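You operate a simulated robot arm through the tools that you are given. There is no shell and no other tool. Be economical: measure what you need, move in short steps, check, and stop when the job is done.

You run a simulated two-armed robot. Do the job below in one go: nothing can be reset, and whatever is moved stays where it is left.

## Task
Tip the carton with the orange tab into the yellow tub.
Fine: then put the tub's lid on; leave the carton shut on the bench; spill nothing. Set down upright: carton marked red.
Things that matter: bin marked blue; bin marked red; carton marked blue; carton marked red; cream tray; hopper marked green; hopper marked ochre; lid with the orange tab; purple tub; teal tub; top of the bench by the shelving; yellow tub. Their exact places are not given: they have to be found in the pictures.

Only the result counts: the job must be done as asked and must still hold three seconds after the hand-in. Knocking over, shifting, dropping, spilling or breaking anything else fails it. Lids that push on must go on centred and level and be pressed home; caps that screw on are set level and turned clockwise until they are tight.

## Robot
Two 7-joint arms with fingered hands on one trunk, on a base that drives. Base frame: it is fixed to the floor where the robot stands at the start and does not move with it; the origin is under the middle of the robot, x ahead of it, y to its left, z up. Readings come in mm, rad, newtons and seconds.
The left shoulder is at the start at [33, 185, 1271], the right one opposite. Places, roughly: bin marked blue [800, -300, 900]; bin marked red [800, -100, 900]; carton marked blue [500, 1000, 750]; cream tray [750, 1250, 1250]; hopper marked green [900, -600, 1100]; hopper marked ochre [900, -800, 1100]; lid with the orange tab [600, -100, 1000]; purple tub [500, 7750, 1500]; teal tub [500, 7500, 1500]; top of the bench by the shelving [600, -300, 900]. Payload 4 kg a hand.
The TCP of each hand is the grasp point between the finger pads, 26 mm short of the fingertips. In the tool frame z runs along the fingers and y along their closing line. Largest opening 132 mm; the body of the gripper starts 73 mm behind the TCP. The gripper is a hand of 3 fingers: y runs from the thumb to the fingers, the wrist lies at [0, 0, -224] in the tool frame, and closing takes about 1.5 s.
Orientation is told as [roll, pitch, yaw] about the base's x, y, z axes, in that order, counted from this pose: with the fingers straight down and closing along the base's y, the tool's x points along the base's -x, its y along +y and its z along -z.

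## Interface
- The arms move only by the tool play_rows. It takes "left_deltas", "right_deltas" or both (then of equal length, played together; a hand with none holds still); each is a list of rows, each an object (a shift or turn left out is 0, a gripper value left out holds the last) with "offset": the shift along the base's x, y, z in mm, a list of three; "delta_rot": the turn, a rotation vector about the base's x, y, z in rad, a list of three; "gripper": the opening, from 0 (shut) to 1 (fully open). In form: [{"offset": [x, y, z], "delta_rot": [ax, ay, az], "gripper": gripper}, ...]. A call has 1 to 10 rows; each row shifts and turns the commanded pose from where the row before left it. Rows are played at 5 a second. More than 50 mm and 0.15 rad between two rows, or a gripper value outside its range, and nothing of the call is played. A pose out of reach is approached as far as the arm can. The call stops where the force on the tool passes 40 N (or 10 N more than at its start, if that is more) or the arm is blocked; 0.2 s more then pass. Each finger travels about 72 mm/s and halts on what it meets, pressing with about 30 N; the grip force reading is that of the motor and also rises with nothing between the fingers. The clock runs only during rows and for 0.2 s after the last one: add rows that do not move to give the fingers time. It gives the time, the measured TCP pose, the force on the tool (base axes), the opening and the grip force at its end, in the units of the frame above (readings bear some noise), with the torque about the TCP (base axes, N m) and any sound that the robot's microphone picked up, and new pictures: "pictures" is both (left out), scene, wrist or none (wrist: the cameras of the hands that moved).
- Cameras (640 x 400 px; columns grow to the right, rows downward): "scene" is now at [122.1, -11.6, 1518.3]; the picture's right is [-0.06, -1.00, 0.00], its down [-0.47, 0.03, -0.88] and it looks along [0.88, -0.06, -0.48] (base axes); focal length 222 px, centre (320, 200). "left" rides on the left gripper at [-62, 3, -92] in its tool frame; the picture's right is [-0.05, -1.00, 0.00], its down [0.83, -0.04, -0.56] and it looks along [0.55, -0.03, 0.83] (tool axes); focal length 230 px, centre (320, 200). "right" rides on the right gripper at [62, 3, -92] in its tool frame; the picture's right is [-0.05, 1.00, 0.00], its down [-0.83, -0.04, -0.56] and it looks along [-0.55, -0.03, 0.83] (tool axes); focal length 230 px, centre (320, 200).
- slide_trunk(by): slides the trunk up (or, below 0, down) by that many mm; the arms and the scene camera ride with it, the base frame stays. It gives what a move gives, with no picture.
- roll_base(legs): drives the robot by 1 to 6 legs, each [ahead, left, turn to the left] in mm, mm and rad, along the robot's own axes; the way and the turn of a leg run together, so that a leg with both is an arc; at most 1500 mm and 3.142 rad a leg. The arms and the cameras ride along, it lands a little off, and it stops where it bumps. It gives what a move gives, and a new picture of the scene camera.
- hand_shape(shape, hand): the hand has 3 fingers and takes this shape, open, in about a second: jaw (thumb against the fingers, like two jaws); tri (thumb and two fingers); tip (a fingertip pinch); poke (one finger out to press); point (the index stretched); flat (the hand flat); cup (the hand cupped); fist (a fist). The gripper value then closes the fingers along that shape, each until it touches; the sizes above hold for jaw. It gives what a move gives, with no picture.
- aim_head(pan, tilt): turns the head with the scene camera to pan (to the left, within 1.501 rad either way) and tilt (down, from -0.506 to 1.204), counted from straight ahead of the robot. It gives what a move gives, and a new picture of the scene camera.
- measure_at(camera, pixels): for up to 12 pixels [column, row] of the newest picture of that camera ("zoom" is the newest enlarged one), the place [x, y, z] in the base frame of the surface seen there, good to about 2 mm, but the place of the scene camera against the robot may be out by one fixed shift of up to 12 mm in any direction. It takes no simulated time.
- close_up(camera, box): a new picture of the part [left, top, right, bottom] of that camera's present view, enlarged. It takes no simulated time.
- hand_in(): hands the job in; it is judged then, once.

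Keep the steps short. Do not move on a guess: measure, check each grasp and each placing, and mend mistakes. In all there are 80 turns and 260 pictures (those below and enlarged ones count). Leave the grippers open and the arms clear of the work at the hand-in unless told otherwise, and finish with a single line.

The tools are called after "Request:" as a command line: name --argument value ..., lists and objects as JSON in quotes. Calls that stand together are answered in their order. play_rows: Moves the arms, as the interface text tells. Its arguments: {"type":"object","properties":{"left_deltas":{"type":"array"},"right_deltas":{"type":"array"},"pictures":{"type":"string","enum":["both","scene","wrist","none"]}},"required":[]} The other tools are called the same way: slide_trunk (by) slides the trunk up or down; hand_shape (shape, hand) gives the hand a shape; roll_base (legs) drives the base; aim_head (pan, tilt) turns the head that bears the scene camera; measure_at (camera, pixels) gives the place of the surface under pixels of a picture; close_up (camera, box) takes an enlarged picture of a part of a camera's view; hand_in () hands the job in.

At the start:

```text
t: 0.0
left_ee_pos: [373.2, 178.9, 1330.3]
left_tool_rot: [0.0, -0.001, 0.001]
left_wrist_force: [-0.1, -1.4, 0.3]
left_torque: [-0.02, 0.0, -0.01]
left_opening: 131.8
left_finger_force: 0.1
left_shape: jaw
right_ee_pos: [466.0, -151.4, 1358.3]
right_tool_rot: [0.001, -0.001, -0.001]
right_wrist_force: [-0.5, 0.1, 0.3]
right_torque: [0.02, 0.0, 0.0]
right_opening: 132.0
right_finger_force: 0.1
right_shape: jaw
trunk travel left (down, up): [-300.0, 162.0]
robot x, y, heading: [-1.2, 5.2, 0.001]
head pan, tilt: [-0.063, 0.426]
```

scene: 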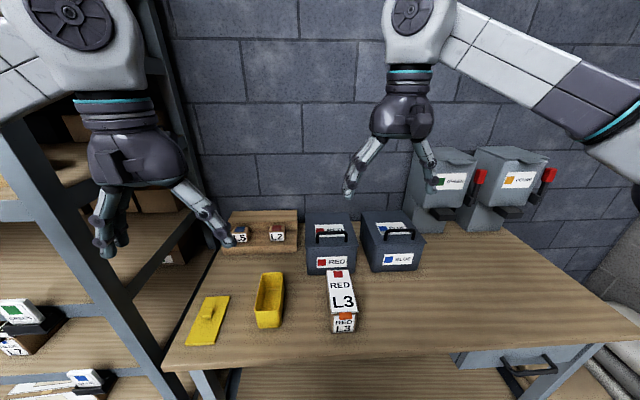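
right: 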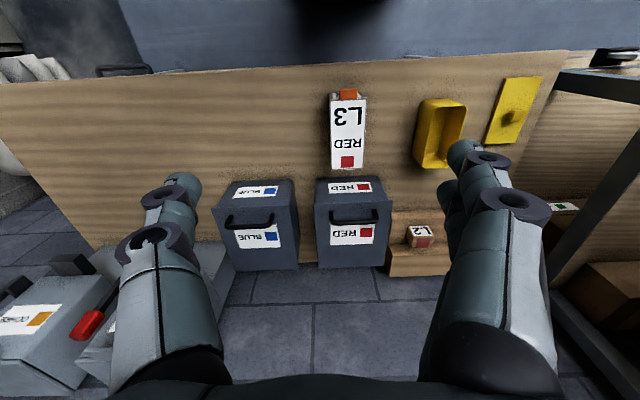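
left: 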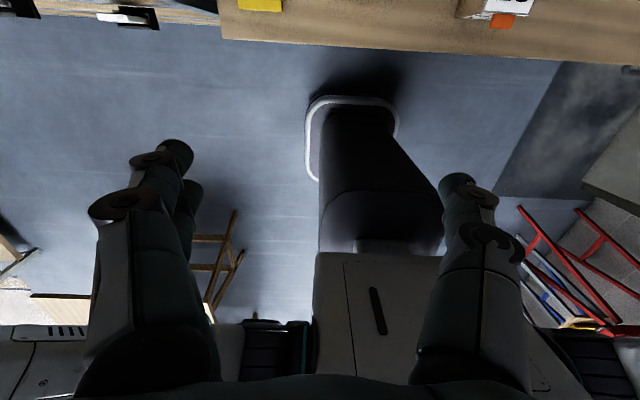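

I see carton "RED L3" with an orange tab, the yellow tub and a yellow lid on the bench. I'll take close-ups of these first.

Request:
close_up --camera "scene" --box '[180, 250, 380, 375]'

Request:
close_up --camera "right" --box '[310, 70, 550, 220]'

Request:
measure_at --camera "scene" --pixels '[[328, 272], [349, 272], [332, 311], [356, 311], [345, 315], [343, 330], [264, 275], [283, 275], [257, 327], [281, 327], [300, 330], [267, 312]]'

```text
3.20 times, centred on (280, 312) of scene
```

zoom: 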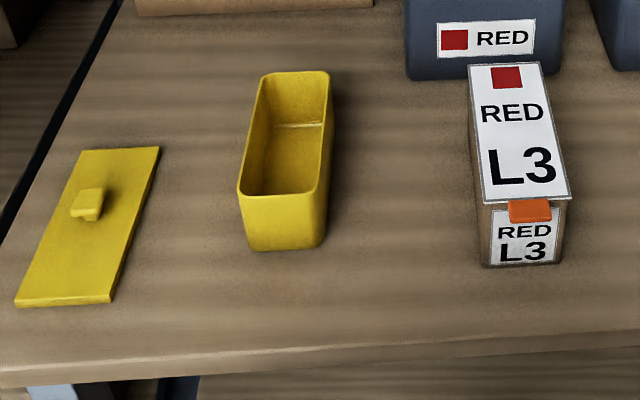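

```text
2.67 times, centred on (430, 145) of right
```

zoom: 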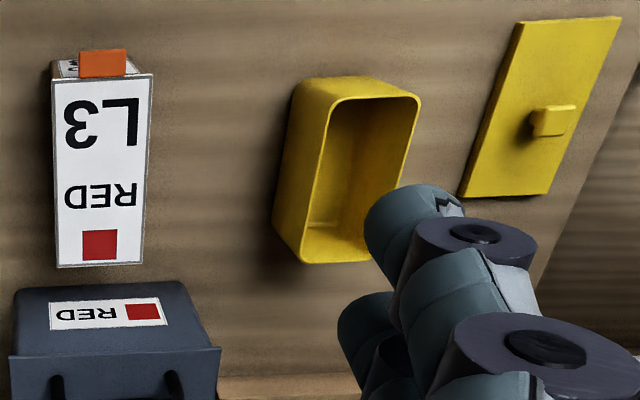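

```text
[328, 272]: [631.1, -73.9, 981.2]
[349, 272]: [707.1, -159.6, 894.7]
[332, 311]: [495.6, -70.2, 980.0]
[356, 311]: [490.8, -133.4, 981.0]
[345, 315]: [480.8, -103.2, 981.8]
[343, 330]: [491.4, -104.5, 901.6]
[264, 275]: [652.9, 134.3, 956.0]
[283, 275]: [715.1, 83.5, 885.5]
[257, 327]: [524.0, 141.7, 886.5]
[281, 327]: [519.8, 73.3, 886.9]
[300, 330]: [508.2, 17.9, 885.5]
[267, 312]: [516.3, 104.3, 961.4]
```

Bench top z≈885, carton about 140x63x96. I'll measure the same things with the right wrist camera, to find the scene camera's shift.

Request:
measure_at --camera "right" --pixels '[[331, 98], [366, 98], [332, 168], [362, 168], [348, 95], [348, 130], [300, 130], [442, 150], [470, 107], [424, 166], [545, 78], [516, 122]]'

Request:
measure_at --camera "scene" --pixels '[[205, 297], [228, 297], [187, 343], [213, 343], [208, 312], [210, 330], [300, 310], [340, 290], [270, 295], [258, 309], [279, 309], [275, 273]]'

Request:
close_up --camera "right" --box '[300, 70, 400, 180]'

```text
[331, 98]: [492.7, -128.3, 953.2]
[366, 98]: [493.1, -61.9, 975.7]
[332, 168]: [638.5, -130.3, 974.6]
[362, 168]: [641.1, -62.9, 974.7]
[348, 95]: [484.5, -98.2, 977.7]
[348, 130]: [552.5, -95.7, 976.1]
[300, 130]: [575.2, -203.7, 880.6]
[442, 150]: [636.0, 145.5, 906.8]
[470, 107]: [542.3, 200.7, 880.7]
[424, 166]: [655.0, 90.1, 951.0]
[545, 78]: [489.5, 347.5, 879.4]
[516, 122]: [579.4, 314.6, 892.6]
```

```text
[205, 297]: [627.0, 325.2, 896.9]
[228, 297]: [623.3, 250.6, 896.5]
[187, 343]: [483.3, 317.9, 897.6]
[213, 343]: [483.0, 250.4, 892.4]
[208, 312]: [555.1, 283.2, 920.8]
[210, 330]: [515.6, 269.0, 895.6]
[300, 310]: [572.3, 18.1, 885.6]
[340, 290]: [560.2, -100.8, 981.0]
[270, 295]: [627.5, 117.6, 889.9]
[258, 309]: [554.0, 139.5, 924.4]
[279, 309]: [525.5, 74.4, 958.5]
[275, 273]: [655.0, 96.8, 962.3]
```

```text
3.64 times, centred on (350, 125) of right
```

zoom: 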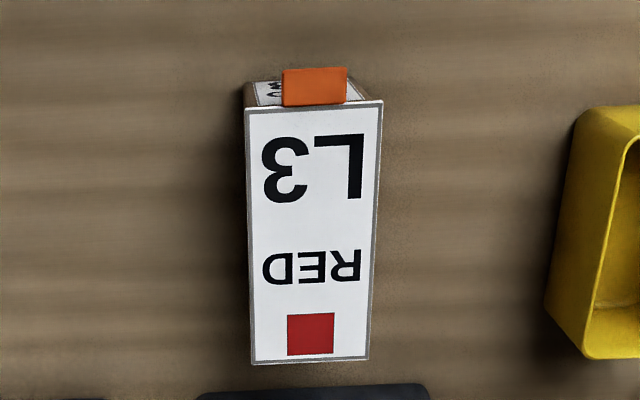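

The wrist camera gives bench z≈880.5, carton x 492–641, y −130…−62, top 975.5, so the scene camera reads about 5 mm high and 6 mm low in y. I'll lower the right hand in front of the carton to look at the tab.

Request:
play_rows --right_deltas '[{"offset": [-10, 15, -40]}, {"offset": [-10, 20, -40]}, {"offset": [-10, 20, -40]}, {"offset": [-10, 0, -40]}, {"offset": [0, 0, -40]}, {"offset": [0, 0, -40]}, {}]' --pictures "both"

```text
t: 1.6
left_ee_pos: [373.1, 179.8, 1331.6]
left_tool_rot: [0.0, 0.0, 0.002]
left_wrist_force: [0.5, -0.3, 0.9]
left_torque: [-0.02, 0.0, 0.02]
left_opening: 131.8
left_finger_force: 0.1
left_shape: jaw
right_ee_pos: [425.1, -95.4, 1119.1]
right_tool_rot: [0.0, -0.001, -0.002]
right_wrist_force: [-0.5, -0.3, 1.1]
right_torque: [0.01, 0.01, 0.01]
right_opening: 132.1
right_finger_force: 0.0
right_shape: jaw
trunk travel left (down, up): [-300.0, 162.0]
robot x, y, heading: [-2.4, 2.1, 0.002]
head pan, tilt: [-0.063, 0.426]
```

scene: 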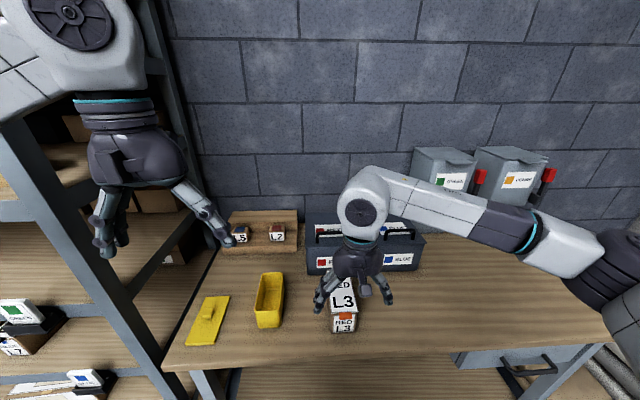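
right: 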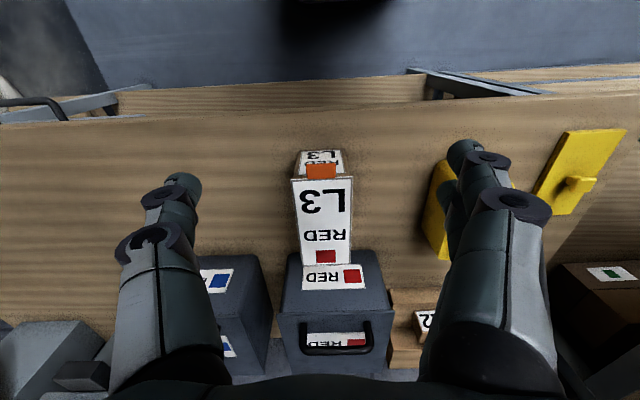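

Request:
close_up --camera "right" --box '[270, 140, 370, 275]'

Request:
measure_at --camera "right" --pixels '[[308, 166], [334, 166], [309, 177], [335, 177], [321, 172], [294, 182], [350, 180], [301, 154], [341, 154], [298, 262], [348, 262], [290, 275]]'

```text
2.96 times, centred on (320, 208) of right
```

zoom: 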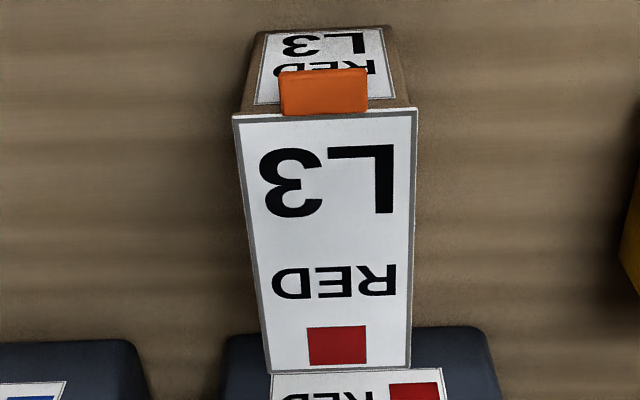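

```text
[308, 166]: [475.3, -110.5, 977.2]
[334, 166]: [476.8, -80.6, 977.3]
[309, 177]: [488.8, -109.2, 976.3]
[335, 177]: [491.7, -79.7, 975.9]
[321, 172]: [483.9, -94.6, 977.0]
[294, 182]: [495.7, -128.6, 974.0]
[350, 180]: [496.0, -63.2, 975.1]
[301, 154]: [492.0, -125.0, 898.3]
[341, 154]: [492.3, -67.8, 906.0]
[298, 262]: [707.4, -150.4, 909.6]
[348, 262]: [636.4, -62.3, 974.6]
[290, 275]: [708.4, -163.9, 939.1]
```

Tab: x 475–492, y −110…−80, top z 977. Before choosing a grasp I'll look at the finger layout.

Request:
close_up --camera "scene" --box '[290, 220, 420, 340]'

Request:
close_up --camera "scene" --box '[70, 90, 250, 270]'

Request:
hand_shape --shape "tip" --hand "right"

Request:
close_up --camera "scene" --box '[290, 220, 420, 340]'

Request:
close_up --camera "right" --box '[0, 0, 640, 400]'

```text
3.33 times, centred on (355, 280) of scene
```

zoom: 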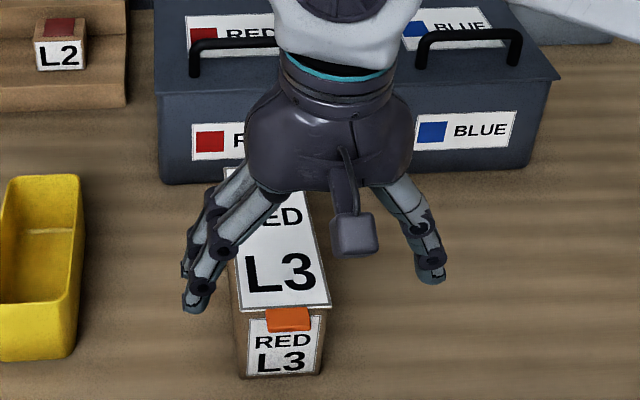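

```text
2.22 times, centred on (160, 180) of scene
```

zoom: 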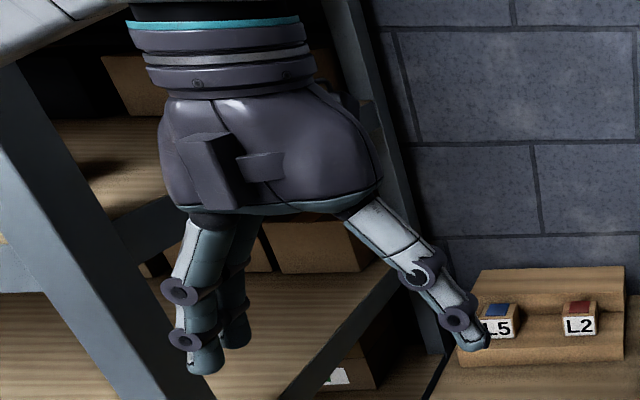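

```text
t: 2.5
left_ee_pos: [374.0, 178.9, 1330.5]
left_tool_rot: [-0.002, 0.001, 0.001]
left_wrist_force: [-0.2, -0.1, 1.6]
left_torque: [-0.01, 0.01, 0.01]
left_opening: 131.8
left_finger_force: 0.1
left_shape: jaw
right_ee_pos: [425.0, -95.3, 1119.7]
right_tool_rot: [0.001, 0.0, 0.0]
right_wrist_force: [-0.2, -0.5, 0.4]
right_torque: [0.02, -0.01, -0.01]
right_opening: 132.0
right_finger_force: 0.0
right_shape: tip
trunk travel left (down, up): [-300.0, 162.0]
robot x, y, heading: [2.6, 1.5, -0.004]
head pan, tilt: [-0.063, 0.426]
```

```text
3.33 times, centred on (355, 280) of scene
```

zoom: 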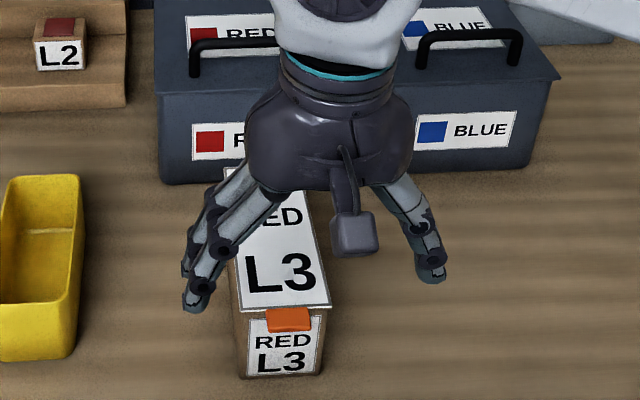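

```text
1.00 times, centred on (320, 200) of right (not enlarged: the box is as wide or as high as the picture)
```

zoom: 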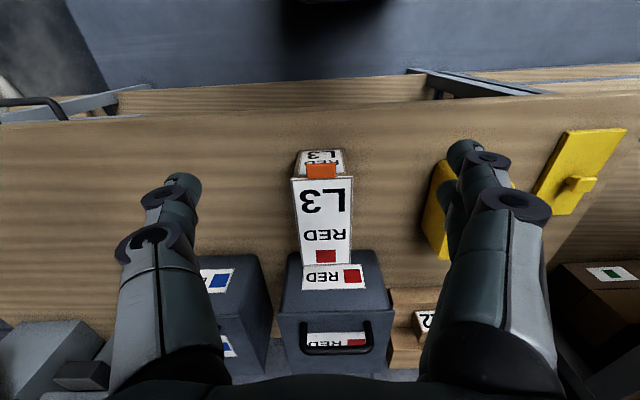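

Thumb is on −y, two fingers on +y about 30 mm apart, so a y pinch on the tab would hit the box. I'll try "poke" to hook the tab from below, and look at that shape.

Request:
hand_shape --shape "poke" --hand "right"

Request:
play_rows --right_deltas '[{"offset": [0, -40, 0], "delta_rot": [0.15, 0, 0]}, {"offset": [0, -40, 0], "delta_rot": [0.15, 0, 0]}, {"offset": [0, -40, 0], "delta_rot": [0.15, 0, 0]}, {"offset": [0, -40, 0], "delta_rot": [0.15, 0, 0]}, {"delta_rot": [0.15, 0, 0]}, {"delta_rot": [0.15, 0, 0]}, {"delta_rot": [0.15, 0, 0]}, {"delta_rot": [0.15, 0, 0]}, {"delta_rot": [0.15, 0, 0]}, {"delta_rot": [0.15, 0, 0]}]'

Request:
close_up --camera "scene" --box '[290, 200, 450, 340]'

```text
t: 3.4
left_ee_pos: [372.7, 179.4, 1330.9]
left_tool_rot: [-0.001, 0.001, 0.0]
left_wrist_force: [0.0, 0.5, 0.1]
left_torque: [-0.01, -0.01, 0.04]
left_opening: 131.9
left_finger_force: 0.2
left_shape: jaw
right_ee_pos: [424.9, -95.6, 1118.8]
right_tool_rot: [-0.002, -0.001, 0.001]
right_wrist_force: [0.1, 0.6, 0.1]
right_torque: [-0.01, 0.0, -0.02]
right_opening: 0.0
right_finger_force: 0.1
right_shape: poke
trunk travel left (down, up): [-300.0, 162.0]
robot x, y, heading: [2.0, 2.5, 0.004]
head pan, tilt: [-0.063, 0.426]
```

```text
t: 5.6
left_ee_pos: [373.1, 179.6, 1330.6]
left_tool_rot: [0.0, 0.0, 0.002]
left_wrist_force: [0.0, 0.2, 0.0]
left_torque: [0.0, -0.02, 0.01]
left_opening: 131.7
left_finger_force: 0.0
left_shape: jaw
right_ee_pos: [425.5, -256.0, 1117.8]
right_tool_rot: [1.501, 0.0, -0.001]
right_wrist_force: [0.1, -0.2, 0.3]
right_torque: [0.0, -0.02, -0.02]
right_opening: 0.0
right_finger_force: 0.0
right_shape: poke
trunk travel left (down, up): [-300.0, 162.0]
robot x, y, heading: [-2.1, 1.5, -0.005]
head pan, tilt: [-0.063, 0.426]
```

scene: 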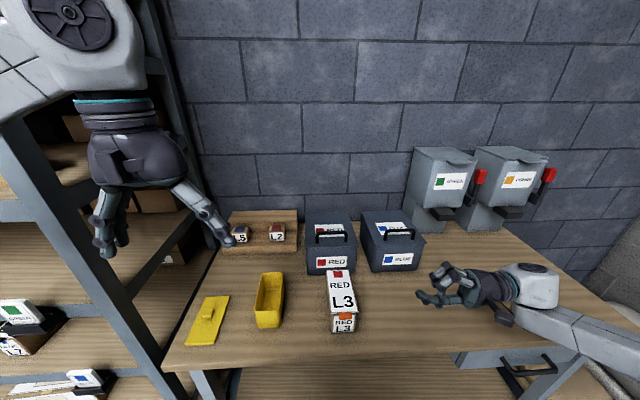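
right: 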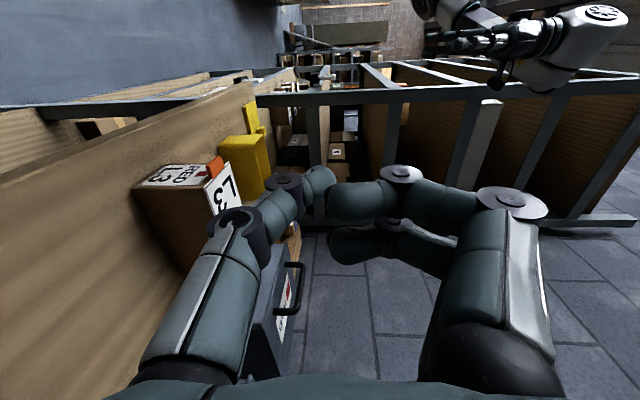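

```text
2.86 times, centred on (370, 270) of scene
```

zoom: 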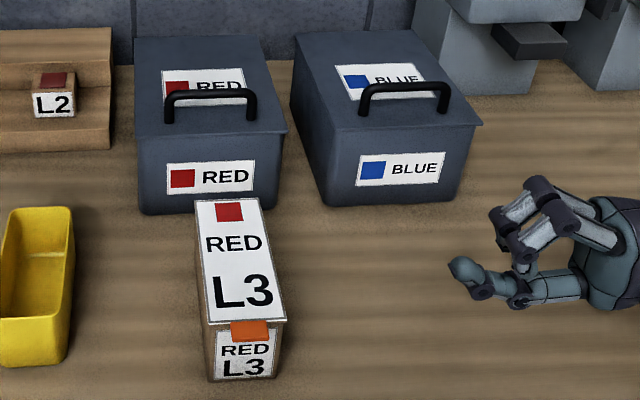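

The stretched digit is the lower one, which suits hooking from below. I'll measure where it is relative to the TCP.

Request:
measure_at --camera "zoom" --pixels '[[454, 264], [470, 270], [485, 285], [515, 290], [540, 288], [530, 250]]'

Request:
measure_at --camera "right" --pixels '[[320, 180], [325, 172], [285, 195], [250, 215], [270, 210], [345, 200]]'

```text
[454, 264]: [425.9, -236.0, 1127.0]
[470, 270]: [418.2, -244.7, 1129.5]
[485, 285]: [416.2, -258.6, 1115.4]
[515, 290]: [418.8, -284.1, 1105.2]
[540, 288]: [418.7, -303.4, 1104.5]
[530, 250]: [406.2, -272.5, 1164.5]
```

```text
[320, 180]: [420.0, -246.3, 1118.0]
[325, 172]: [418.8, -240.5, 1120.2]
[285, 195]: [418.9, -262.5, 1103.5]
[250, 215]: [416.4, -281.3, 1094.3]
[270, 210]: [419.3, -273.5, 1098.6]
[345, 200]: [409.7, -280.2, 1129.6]
```

The poke tip sits at about TCP +23 mm along the tool. I'll tilt the hand a little downward, lower it right of the carton, then look before going under the tab.

Request:
play_rows --right_deltas '[{"offset": [27, 0, -30], "delta_rot": [-0.15, 0, 0]}, {"offset": [28, 0, -30], "delta_rot": [-0.15, 0, 0]}, {"offset": [0, 0, -40]}, {"offset": [0, 0, -40]}, {"offset": [0, 0, -25]}, {"offset": [0, 40, 0]}, {"offset": [0, 40, 0]}, {"offset": [0, 30, 0]}, {}]'

Request:
close_up --camera "scene" --box '[290, 240, 450, 350]'

Request:
measure_at --camera "zoom" --pixels '[[320, 200]]'

```text
t: 7.6
left_ee_pos: [373.6, 179.9, 1330.9]
left_tool_rot: [0.002, 0.001, 0.002]
left_wrist_force: [-0.6, -0.6, -1.0]
left_torque: [0.02, 0.0, -0.02]
left_opening: 131.6
left_finger_force: 0.0
left_shape: jaw
right_ee_pos: [477.8, -145.8, 954.3]
right_tool_rot: [1.2, 0.0, 0.0]
right_wrist_force: [-0.4, 0.0, 0.5]
right_torque: [0.01, -0.02, -0.01]
right_opening: 0.2
right_finger_force: 0.0
right_shape: poke
trunk travel left (down, up): [-300.0, 162.0]
robot x, y, heading: [-2.8, -0.6, -0.003]
head pan, tilt: [-0.063, 0.426]
```

scene: 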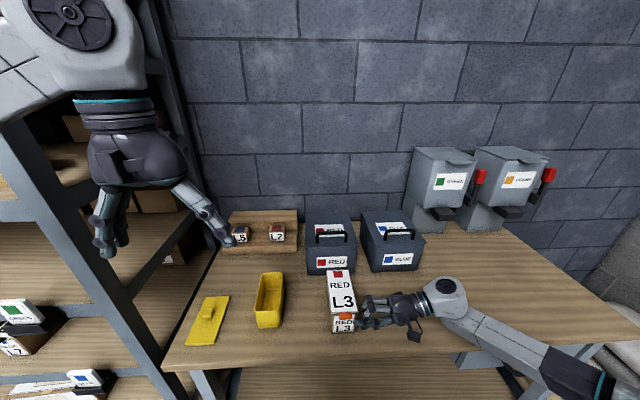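
right: 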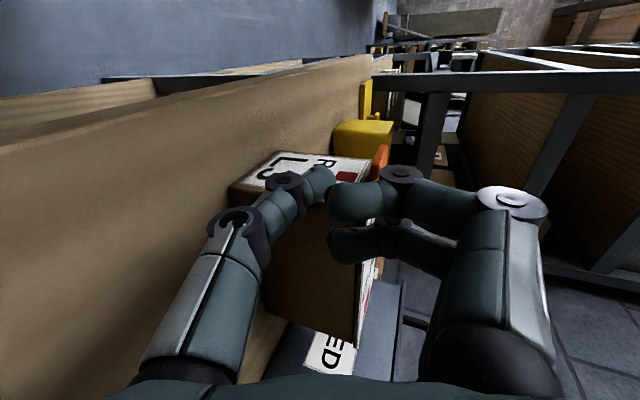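

```text
3.64 times, centred on (370, 295) of scene
```

zoom: 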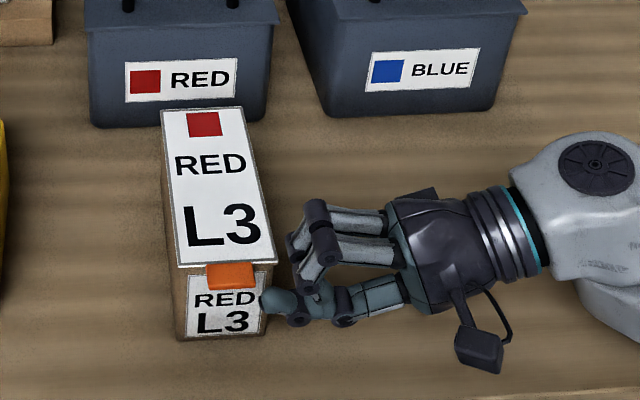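

```text
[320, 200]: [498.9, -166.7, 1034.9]
```

The tip is in front of the carton below the tab. I need to check that the curled fingertips won't hit the carton side as I advance.

Request:
measure_at --camera "right" --pixels '[[345, 200], [335, 205], [350, 245], [335, 248], [400, 240], [325, 180], [380, 160], [312, 235], [385, 178], [405, 185]]'

```text
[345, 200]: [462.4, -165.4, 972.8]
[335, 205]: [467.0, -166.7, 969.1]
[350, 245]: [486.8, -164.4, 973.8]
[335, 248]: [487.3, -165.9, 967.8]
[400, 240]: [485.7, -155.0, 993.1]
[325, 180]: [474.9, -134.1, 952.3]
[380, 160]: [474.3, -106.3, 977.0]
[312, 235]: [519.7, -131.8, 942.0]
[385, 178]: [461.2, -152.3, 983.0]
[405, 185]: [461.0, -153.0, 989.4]
```

The curled fingers would hit the carton side if I go straight in. I'll back off a little and yaw the hand 45° so it comes in from the front right.

Request:
play_rows --right_deltas '[{"offset": [-20, -10, 0], "delta_rot": [0, 0, -0.131]}, {"delta_rot": [0, 0, -0.131]}, {"delta_rot": [0, 0, -0.131]}, {"delta_rot": [0, 0, -0.131]}, {"delta_rot": [0, 0, -0.131]}, {"delta_rot": [0, 0, -0.131]}, {"offset": [0, 20, -3]}, {"offset": [0, 20, -3]}, {}]'

Request:
close_up --camera "scene" --box '[290, 240, 450, 350]'

```text
t: 9.6
left_ee_pos: [371.4, 179.1, 1330.2]
left_tool_rot: [-0.001, -0.001, 0.002]
left_wrist_force: [0.3, 0.3, -0.1]
left_torque: [0.03, -0.02, 0.01]
left_opening: 131.7
left_finger_force: 0.1
left_shape: jaw
right_ee_pos: [460.1, -115.2, 946.1]
right_tool_rot: [1.199, 0.0, -0.787]
right_wrist_force: [0.0, 0.5, -0.4]
right_torque: [-0.02, 0.04, 0.01]
right_opening: 0.0
right_finger_force: 0.1
right_shape: poke
trunk travel left (down, up): [-300.0, 162.0]
robot x, y, heading: [-2.3, 2.9, 0.001]
head pan, tilt: [-0.063, 0.426]
```

scene: 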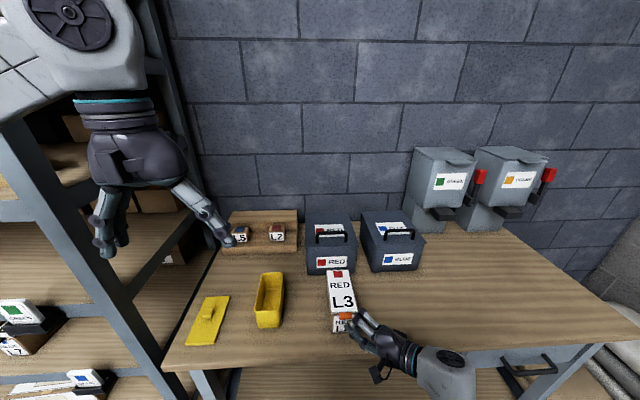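
right: 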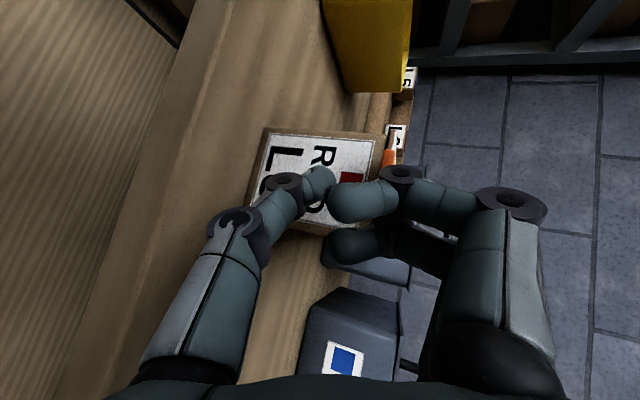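

```text
3.64 times, centred on (370, 295) of scene
```

zoom: 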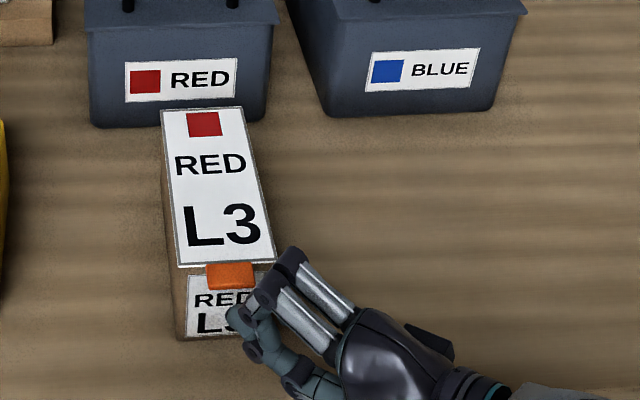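

Request:
measure_at --camera "right" --pixels '[[325, 180], [318, 175], [345, 190], [345, 240], [400, 165], [387, 158], [372, 145]]'

Request:
measure_at --camera "zoom" --pixels '[[232, 315], [245, 320], [265, 275], [290, 262], [270, 295], [228, 285]]'

```text
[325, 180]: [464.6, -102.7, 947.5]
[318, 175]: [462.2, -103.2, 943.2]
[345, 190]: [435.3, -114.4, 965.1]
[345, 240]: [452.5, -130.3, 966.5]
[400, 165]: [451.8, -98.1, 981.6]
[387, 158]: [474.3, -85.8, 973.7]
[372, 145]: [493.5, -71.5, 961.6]
```

```text
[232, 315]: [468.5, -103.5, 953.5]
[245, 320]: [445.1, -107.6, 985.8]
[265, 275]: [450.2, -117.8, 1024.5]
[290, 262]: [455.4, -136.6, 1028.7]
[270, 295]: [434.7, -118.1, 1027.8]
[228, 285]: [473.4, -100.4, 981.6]
```

Tip is about (470, −100, 947). I'll advance 12 mm under the tab and lift 35 mm.

Request:
play_rows --right_deltas '[{"offset": [12, 3, 0]}, {"offset": [0, 0, 12]}, {"offset": [0, 0, 12]}, {"offset": [0, 0, 12]}, {"offset": [1, 0, 12]}, {}]'

Request:
close_up --camera "scene" --box '[290, 240, 450, 350]'

```text
t: 11.0
left_ee_pos: [371.8, 179.6, 1330.9]
left_tool_rot: [-0.002, -0.001, 0.0]
left_wrist_force: [0.4, -0.2, -0.1]
left_torque: [0.01, -0.02, -0.02]
left_opening: 132.0
left_finger_force: 0.1
left_shape: jaw
right_ee_pos: [472.9, -112.3, 995.5]
right_tool_rot: [1.199, 0.001, -0.788]
right_wrist_force: [0.1, 0.2, 0.7]
right_torque: [-0.02, -0.02, 0.0]
right_opening: 0.1
right_finger_force: 0.0
right_shape: poke
trunk travel left (down, up): [-300.0, 162.0]
robot x, y, heading: [-0.8, -0.8, 0.003]
head pan, tilt: [-0.063, 0.426]
```

scene: 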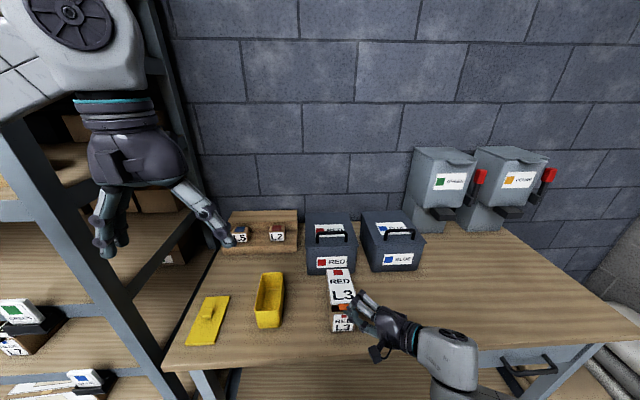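
right: 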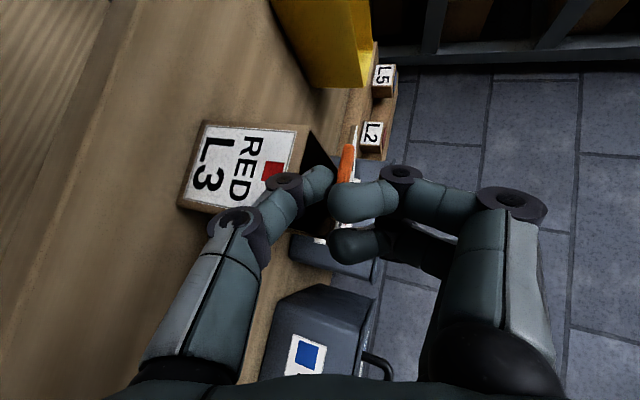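

```text
3.64 times, centred on (370, 295) of scene
```

zoom: 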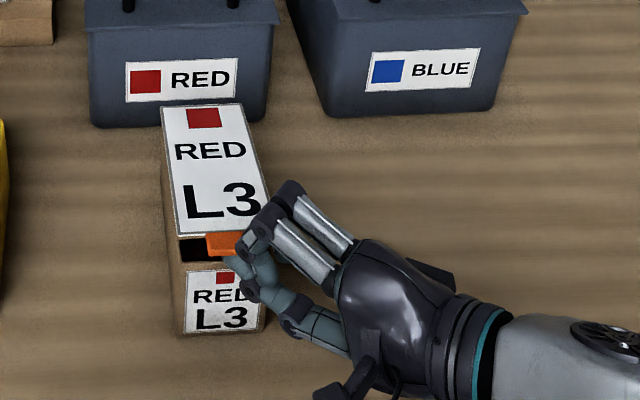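

The lid is hinged at the far end and opens with little force. I'll follow an arc about the hinge (641, 975) to swing it past upright.

Request:
play_rows --right_deltas '[{"offset": [10.5, 0, 31]}, {"offset": [17.5, 0, 25]}, {"offset": [22, 0, 20]}, {"offset": [24.5, 0, 15]}, {"offset": [25, 0, 12]}, {"offset": [26.5, 0, 6]}, {"offset": [27, 0, 0]}, {"offset": [26, 0, -4]}, {}]'

Request:
close_up --camera "scene" --box '[290, 200, 450, 350]'

```text
t: 13.0
left_ee_pos: [373.2, 179.6, 1331.4]
left_tool_rot: [-0.001, 0.001, 0.002]
left_wrist_force: [-0.2, 0.5, 0.2]
left_torque: [0.02, 0.01, -0.02]
left_opening: 131.9
left_finger_force: 0.1
left_shape: jaw
right_ee_pos: [652.3, -113.9, 1101.0]
right_tool_rot: [1.201, 0.0, -0.784]
right_wrist_force: [0.0, 0.9, 0.5]
right_torque: [-0.02, 0.01, -0.02]
right_opening: 0.1
right_finger_force: 0.0
right_shape: poke
trunk travel left (down, up): [-300.0, 162.0]
robot x, y, heading: [-3.4, 1.7, -0.002]
head pan, tilt: [-0.063, 0.426]
```

scene: 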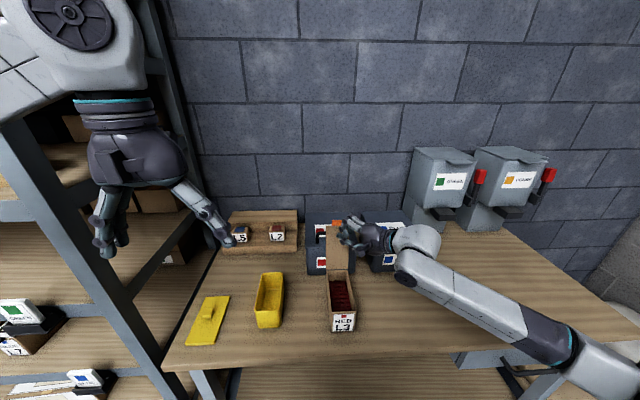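
right: 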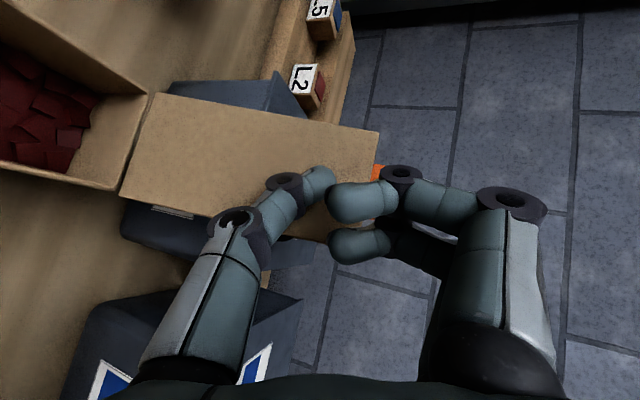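

```text
2.67 times, centred on (370, 275) of scene
```

zoom: 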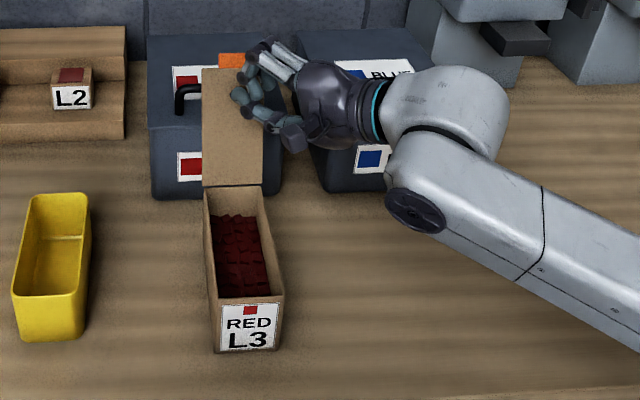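

The carton is open and holds red pieces. I'll draw the finger back and see whether the lid stays up.

Request:
play_rows --right_deltas '[{"offset": [-15, -5, 0]}, {"offset": [-20, -20, 10]}, {"offset": [-30, -35, 15]}, {"offset": [-30, -35, 20]}, {"offset": [0, -40, 20]}, {"offset": [0, -40, 20]}, {}]'

Request:
close_up --camera "scene" --box '[230, 200, 390, 350]'

```text
refused: row 4 steps farther than a row can; nothing moved
```

```text
2.67 times, centred on (310, 275) of scene
```

zoom: 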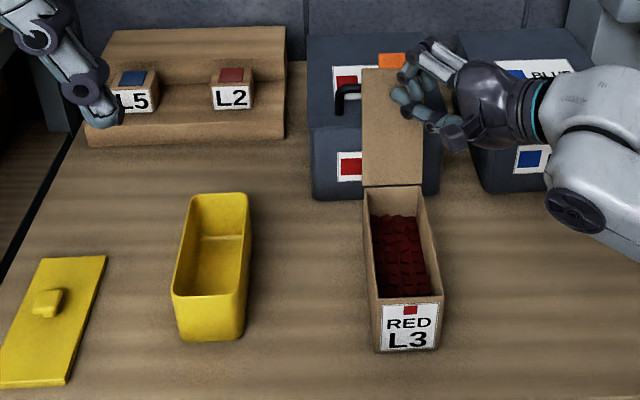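

Request:
play_rows --right_deltas '[{"offset": [-15, -5, 0]}, {"offset": [-20, -20, 10]}, {"offset": [-25, -30, 15]}, {"offset": [-25, -30, 20]}, {"offset": [0, -40, 20]}, {"offset": [0, -40, 20]}, {}]'

Request:
close_up --camera "scene" --box '[230, 200, 390, 350]'

Request:
measure_at --camera "scene" --pixels '[[323, 228], [347, 228], [330, 269], [353, 269], [337, 224], [338, 285], [340, 300], [331, 300], [356, 300], [339, 312]]'

```text
t: 14.6
left_ee_pos: [373.4, 179.1, 1330.8]
left_tool_rot: [-0.001, 0.0, 0.0]
left_wrist_force: [-0.2, 1.0, -0.1]
left_torque: [0.01, 0.01, 0.01]
left_opening: 131.9
left_finger_force: 0.2
left_shape: jaw
right_ee_pos: [566.8, -277.6, 1185.0]
right_tool_rot: [1.199, -0.001, -0.785]
right_wrist_force: [-0.9, 0.0, 0.3]
right_torque: [0.0, 0.0, -0.02]
right_opening: 0.1
right_finger_force: 0.1
right_shape: poke
trunk travel left (down, up): [-300.0, 162.0]
robot x, y, heading: [-2.6, 1.1, 0.002]
head pan, tilt: [-0.063, 0.426]
```

scene: 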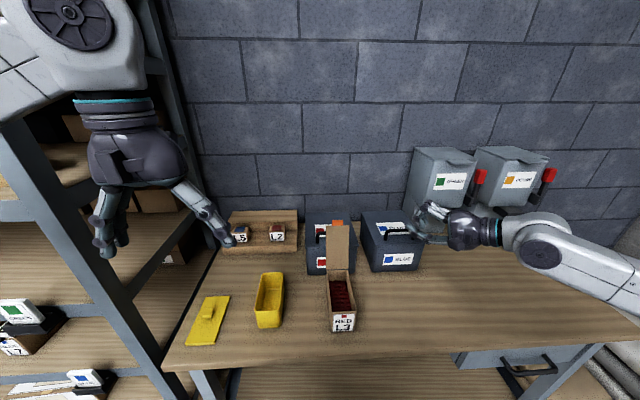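
right: 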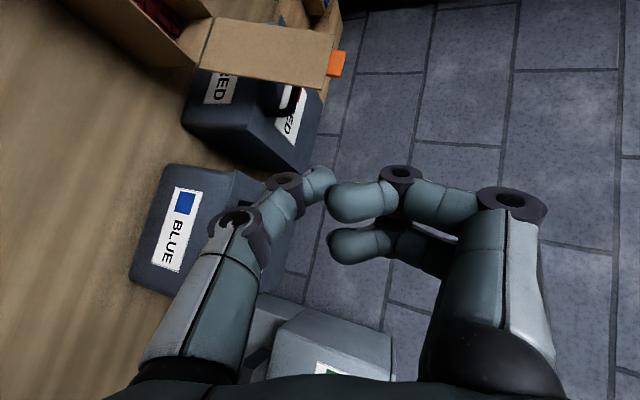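

```text
2.67 times, centred on (310, 275) of scene
```

zoom: 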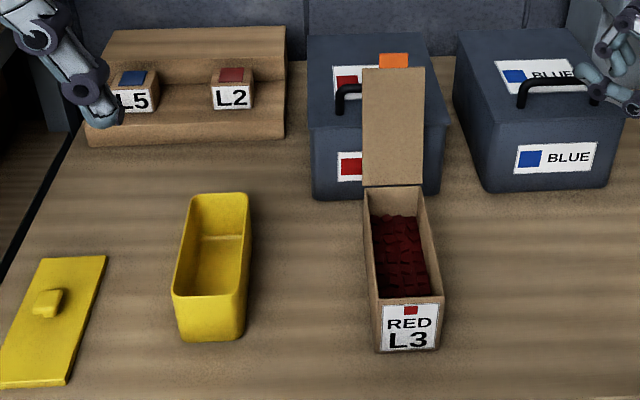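

```text
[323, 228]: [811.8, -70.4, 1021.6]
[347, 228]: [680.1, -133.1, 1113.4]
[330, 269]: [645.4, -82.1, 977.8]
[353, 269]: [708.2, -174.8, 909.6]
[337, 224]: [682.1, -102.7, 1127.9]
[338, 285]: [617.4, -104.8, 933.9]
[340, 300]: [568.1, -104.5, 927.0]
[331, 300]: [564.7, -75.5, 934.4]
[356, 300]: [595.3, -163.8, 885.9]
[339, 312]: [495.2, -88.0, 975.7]
```

The lid stays at about 105°, and the red contents fill to z≈925. Plan: grip the carton's sides with the right hand from above and pour over the near end into the tub with the carton yawed, so the stream fits inside the rim. First I'll reshape the hand and measure the tub, bench edge and stand.

Request:
hand_shape --shape "jaw" --hand "right"

Request:
close_up --camera "scene" --box '[180, 250, 300, 350]'

Request:
measure_at --camera "zoom" --pixels '[[410, 248], [412, 258], [530, 240], [540, 250], [450, 98], [545, 98], [400, 370], [165, 500], [190, 375], [430, 315], [445, 110], [490, 290]]'

Request:
measure_at --camera "scene" --pixels '[[262, 350], [340, 358], [342, 352], [262, 362], [225, 248], [295, 250], [167, 370], [281, 322], [258, 322]]'

```text
t: 15.5
left_ee_pos: [373.5, 180.2, 1331.5]
left_tool_rot: [-0.002, 0.0, 0.001]
left_wrist_force: [-0.1, 0.1, 0.0]
left_torque: [0.01, -0.01, 0.0]
left_opening: 132.0
left_finger_force: 0.2
left_shape: jaw
right_ee_pos: [567.8, -279.1, 1185.2]
right_tool_rot: [1.199, 0.0, -0.787]
right_wrist_force: [0.0, -0.2, -1.0]
right_torque: [0.02, -0.01, -0.02]
right_opening: 132.2
right_finger_force: 0.1
right_shape: jaw
trunk travel left (down, up): [-300.0, 162.0]
robot x, y, heading: [-3.6, -2.3, 0.001]
head pan, tilt: [-0.063, 0.426]
```

```text
4.00 times, centred on (240, 300) of scene
```

zoom: 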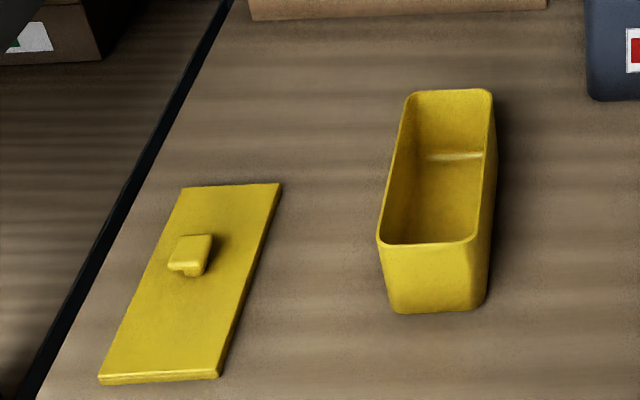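

```text
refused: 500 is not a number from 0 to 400
```

```text
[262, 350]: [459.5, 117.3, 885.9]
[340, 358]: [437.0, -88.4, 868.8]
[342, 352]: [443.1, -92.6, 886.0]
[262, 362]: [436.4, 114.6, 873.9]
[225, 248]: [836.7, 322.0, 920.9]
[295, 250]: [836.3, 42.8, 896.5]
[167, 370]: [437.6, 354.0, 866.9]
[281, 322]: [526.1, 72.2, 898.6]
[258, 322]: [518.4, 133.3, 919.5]
```

Request:
measure_at --camera "zoom" --pixels '[[378, 240], [474, 238], [412, 95], [488, 95], [425, 242], [425, 250], [450, 92], [382, 220], [493, 150], [400, 310], [440, 220], [440, 130]]'

Request:
measure_at --camera "zoom" --pixels '[[184, 189], [276, 187], [102, 374], [216, 372], [176, 245], [206, 242], [200, 268], [190, 255], [185, 275], [240, 250], [150, 300]]'

```text
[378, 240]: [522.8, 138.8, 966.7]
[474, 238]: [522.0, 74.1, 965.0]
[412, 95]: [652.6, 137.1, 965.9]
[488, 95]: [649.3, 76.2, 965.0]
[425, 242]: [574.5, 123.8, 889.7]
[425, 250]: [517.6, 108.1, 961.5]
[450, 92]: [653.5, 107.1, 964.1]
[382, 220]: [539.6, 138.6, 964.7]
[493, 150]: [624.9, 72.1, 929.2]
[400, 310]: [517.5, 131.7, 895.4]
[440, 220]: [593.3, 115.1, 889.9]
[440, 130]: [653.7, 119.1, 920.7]
```

```text
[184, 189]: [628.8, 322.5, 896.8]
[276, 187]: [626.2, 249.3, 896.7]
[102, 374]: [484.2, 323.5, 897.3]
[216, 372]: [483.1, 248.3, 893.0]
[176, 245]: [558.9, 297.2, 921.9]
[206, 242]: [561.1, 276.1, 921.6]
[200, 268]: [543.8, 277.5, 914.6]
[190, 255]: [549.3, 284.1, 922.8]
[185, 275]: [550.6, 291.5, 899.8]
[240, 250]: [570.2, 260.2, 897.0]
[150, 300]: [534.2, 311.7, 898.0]
```

Tub: outer x 517–656, y 78–146, rim z≈960. Tub lid: centre (556, 292), 146 x 75, with a knob. Bench front edge x≈437. Before gripping the full carton I'll rehearse the pour pose with the empty hand: first back to tool down.

Request:
play_rows --right_deltas '[{"offset": [-20, 20, 0], "delta_rot": [-0.106, 0.106, 0]}, {"offset": [-20, 30, 0], "delta_rot": [-0.106, 0.106, 0]}, {"offset": [-15, 35, 0], "delta_rot": [-0.106, 0.106, 0]}, {"offset": [-15, 35, 0], "delta_rot": [-0.106, 0.106, 0]}, {"offset": [0, 40, 0], "delta_rot": [-0.106, 0.106, 0]}, {"offset": [0, 40, 0], "delta_rot": [-0.106, 0.106, 0]}, {"offset": [0, 40, 0], "delta_rot": [-0.106, 0.106, 0]}, {"offset": [0, 40, 0], "delta_rot": [-0.106, 0.106, 0]}, {"offset": [0, 20, 0], "delta_rot": [0, 0, 0.14]}, {"delta_rot": [0, 0, 0.14]}]' --pictures "none"

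Request:
play_rows --right_deltas '[{"offset": [0, 20, -20], "delta_rot": [0, 0, 0.15]}, {"offset": [20, 20, -20], "delta_rot": [0, 0, 0.15]}, {"offset": [20, 20, -20], "delta_rot": [0, 0, 0.15]}, {"offset": [20, 14, -20], "delta_rot": [0, 0, 0.15]}, {"offset": [20, 0, -20], "delta_rot": [0, 0, 0.15]}, {"delta_rot": [0, 0, 0.15]}, {"delta_rot": [0, 0, 0.15]}, {"delta_rot": [0, 0, 0.15]}]' --pictures "scene"

```text
t: 17.7
left_ee_pos: [373.1, 180.7, 1331.0]
left_tool_rot: [0.0, 0.001, 0.001]
left_wrist_force: [0.9, 0.4, 0.3]
left_torque: [-0.03, -0.02, 0.01]
left_opening: 131.9
left_finger_force: 0.0
left_shape: jaw
right_ee_pos: [496.4, 22.9, 1186.2]
right_tool_rot: [0.001, 0.0, -0.508]
right_wrist_force: [-0.1, 0.6, -0.1]
right_torque: [0.03, 0.02, -0.01]
right_opening: 132.0
right_finger_force: 0.0
right_shape: jaw
trunk travel left (down, up): [-300.0, 162.0]
robot x, y, heading: [-2.5, 2.0, 0.002]
head pan, tilt: [-0.063, 0.426]
```

```text
t: 19.5
left_ee_pos: [373.2, 178.8, 1330.6]
left_tool_rot: [-0.001, -0.001, 0.0]
left_wrist_force: [-0.5, 0.0, 0.2]
left_torque: [0.0, -0.02, -0.01]
left_opening: 132.0
left_finger_force: 0.1
left_shape: jaw
right_ee_pos: [577.6, 97.3, 1086.5]
right_tool_rot: [0.002, 0.0, 0.696]
right_wrist_force: [-0.5, 1.1, 0.4]
right_torque: [0.0, 0.0, 0.02]
right_opening: 131.8
right_finger_force: 0.1
right_shape: jaw
trunk travel left (down, up): [-300.0, 162.0]
robot x, y, heading: [0.3, -0.5, 0.002]
head pan, tilt: [-0.063, 0.426]
```

scene: 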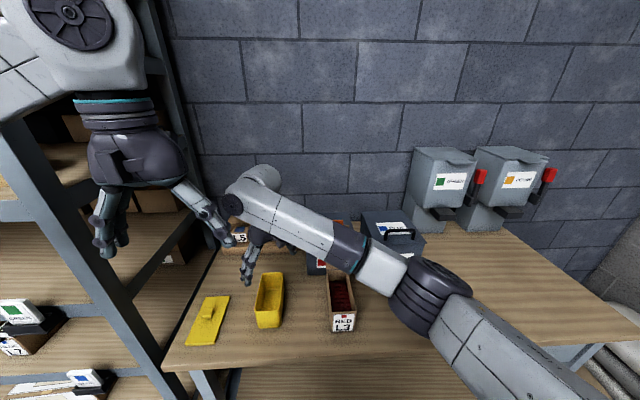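

Now pitching the empty hand to rehearse the tipping (first 1.5 rad).

Request:
play_rows --right_deltas '[{"delta_rot": [0.0966, -0.1147, 0]}, {"delta_rot": [0.0966, -0.1147, 0]}, {"delta_rot": [0.0966, -0.1147, 0]}, {"delta_rot": [0.0966, -0.1147, 0]}, {"delta_rot": [0.0966, -0.1147, 0]}, {"delta_rot": [0.0966, -0.1147, 0]}, {"delta_rot": [0.0966, -0.1147, 0]}, {"delta_rot": [0.0966, -0.1147, 0]}, {"delta_rot": [0.0966, -0.1147, 0]}, {"delta_rot": [0.0966, -0.1147, 0]}]' --pictures "scene"

```text
t: 21.7
left_ee_pos: [372.5, 180.6, 1330.8]
left_tool_rot: [-0.002, 0.001, 0.002]
left_wrist_force: [-0.7, 0.5, 0.1]
left_torque: [0.0, 0.0, 0.01]
left_opening: 132.1
left_finger_force: 0.1
left_shape: jaw
right_ee_pos: [577.6, 97.1, 1086.0]
right_tool_rot: [0.096, -1.5, 0.605]
right_wrist_force: [-0.5, 0.5, 0.4]
right_torque: [-0.01, 0.03, -0.01]
right_opening: 131.7
right_finger_force: 0.1
right_shape: jaw
trunk travel left (down, up): [-300.0, 162.0]
robot x, y, heading: [4.9, 0.5, 0.0]
head pan, tilt: [-0.063, 0.426]
```

scene: 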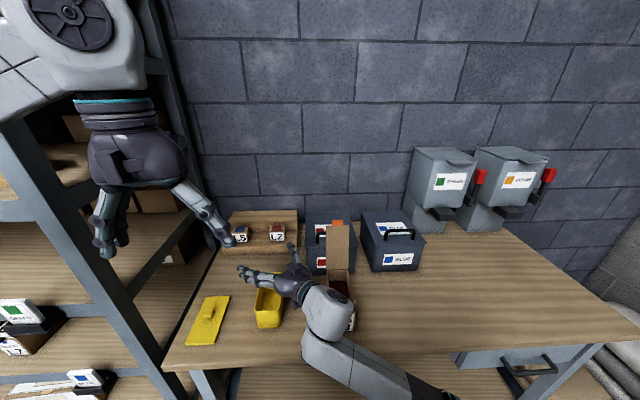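

Fine so far. I'll continue to about 2.25 rad, raising a little to keep the wrist above the bench.

Request:
play_rows --right_deltas '[{"offset": [0, 0, 10], "delta_rot": [0.0966, -0.1147, 0]}, {"delta_rot": [0.0966, -0.1147, 0]}, {"delta_rot": [0.0966, -0.1147, 0]}, {"delta_rot": [0.0966, -0.1147, 0]}, {"delta_rot": [0.0966, -0.1147, 0]}, {}]' --pictures "scene"

Request:
close_up --camera "scene" --box '[200, 200, 460, 400]'

Request:
measure_at --camera "scene" --pixels '[[300, 300], [320, 315], [330, 340], [310, 345], [360, 360], [300, 325]]'

```text
t: 22.8
left_ee_pos: [369.8, 178.6, 1330.8]
left_tool_rot: [0.001, -0.001, 0.0]
left_wrist_force: [0.1, 0.2, 0.1]
left_torque: [-0.01, 0.02, -0.01]
left_opening: 132.1
left_finger_force: 0.0
left_shape: jaw
right_ee_pos: [567.3, 57.8, 1038.3]
right_tool_rot: [-2.851, -1.067, -2.687]
right_wrist_force: [3.8, 1.9, -1.9]
right_torque: [0.19, -0.24, 0.06]
right_opening: 131.8
right_finger_force: 0.1
right_shape: jaw
trunk travel left (down, up): [-300.0, 162.0]
robot x, y, heading: [-0.7, -3.0, -0.002]
head pan, tilt: [-0.063, 0.426]
stopped in row 5 (right hand): the arm was blocked; the commanded pose is now the measured one
```

scene: 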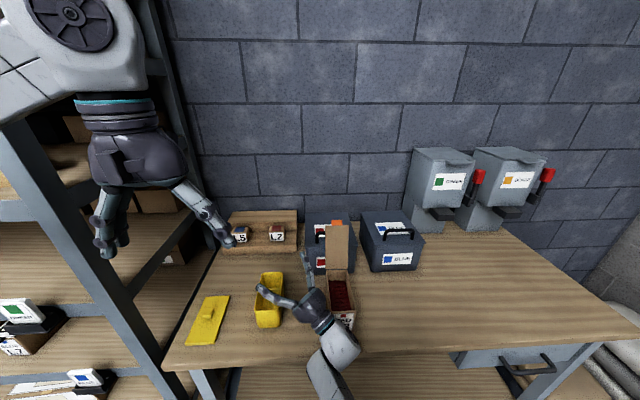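

```text
2.00 times, centred on (330, 300) of scene
```

zoom: 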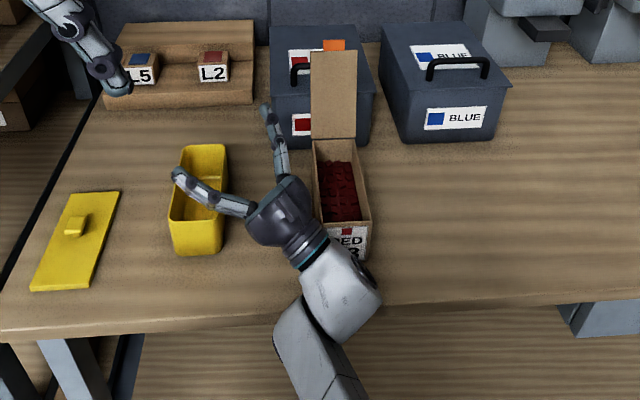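

```text
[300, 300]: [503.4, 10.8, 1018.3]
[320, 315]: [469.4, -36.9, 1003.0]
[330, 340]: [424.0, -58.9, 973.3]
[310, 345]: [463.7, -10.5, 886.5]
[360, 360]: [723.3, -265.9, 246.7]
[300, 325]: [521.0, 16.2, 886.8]
```

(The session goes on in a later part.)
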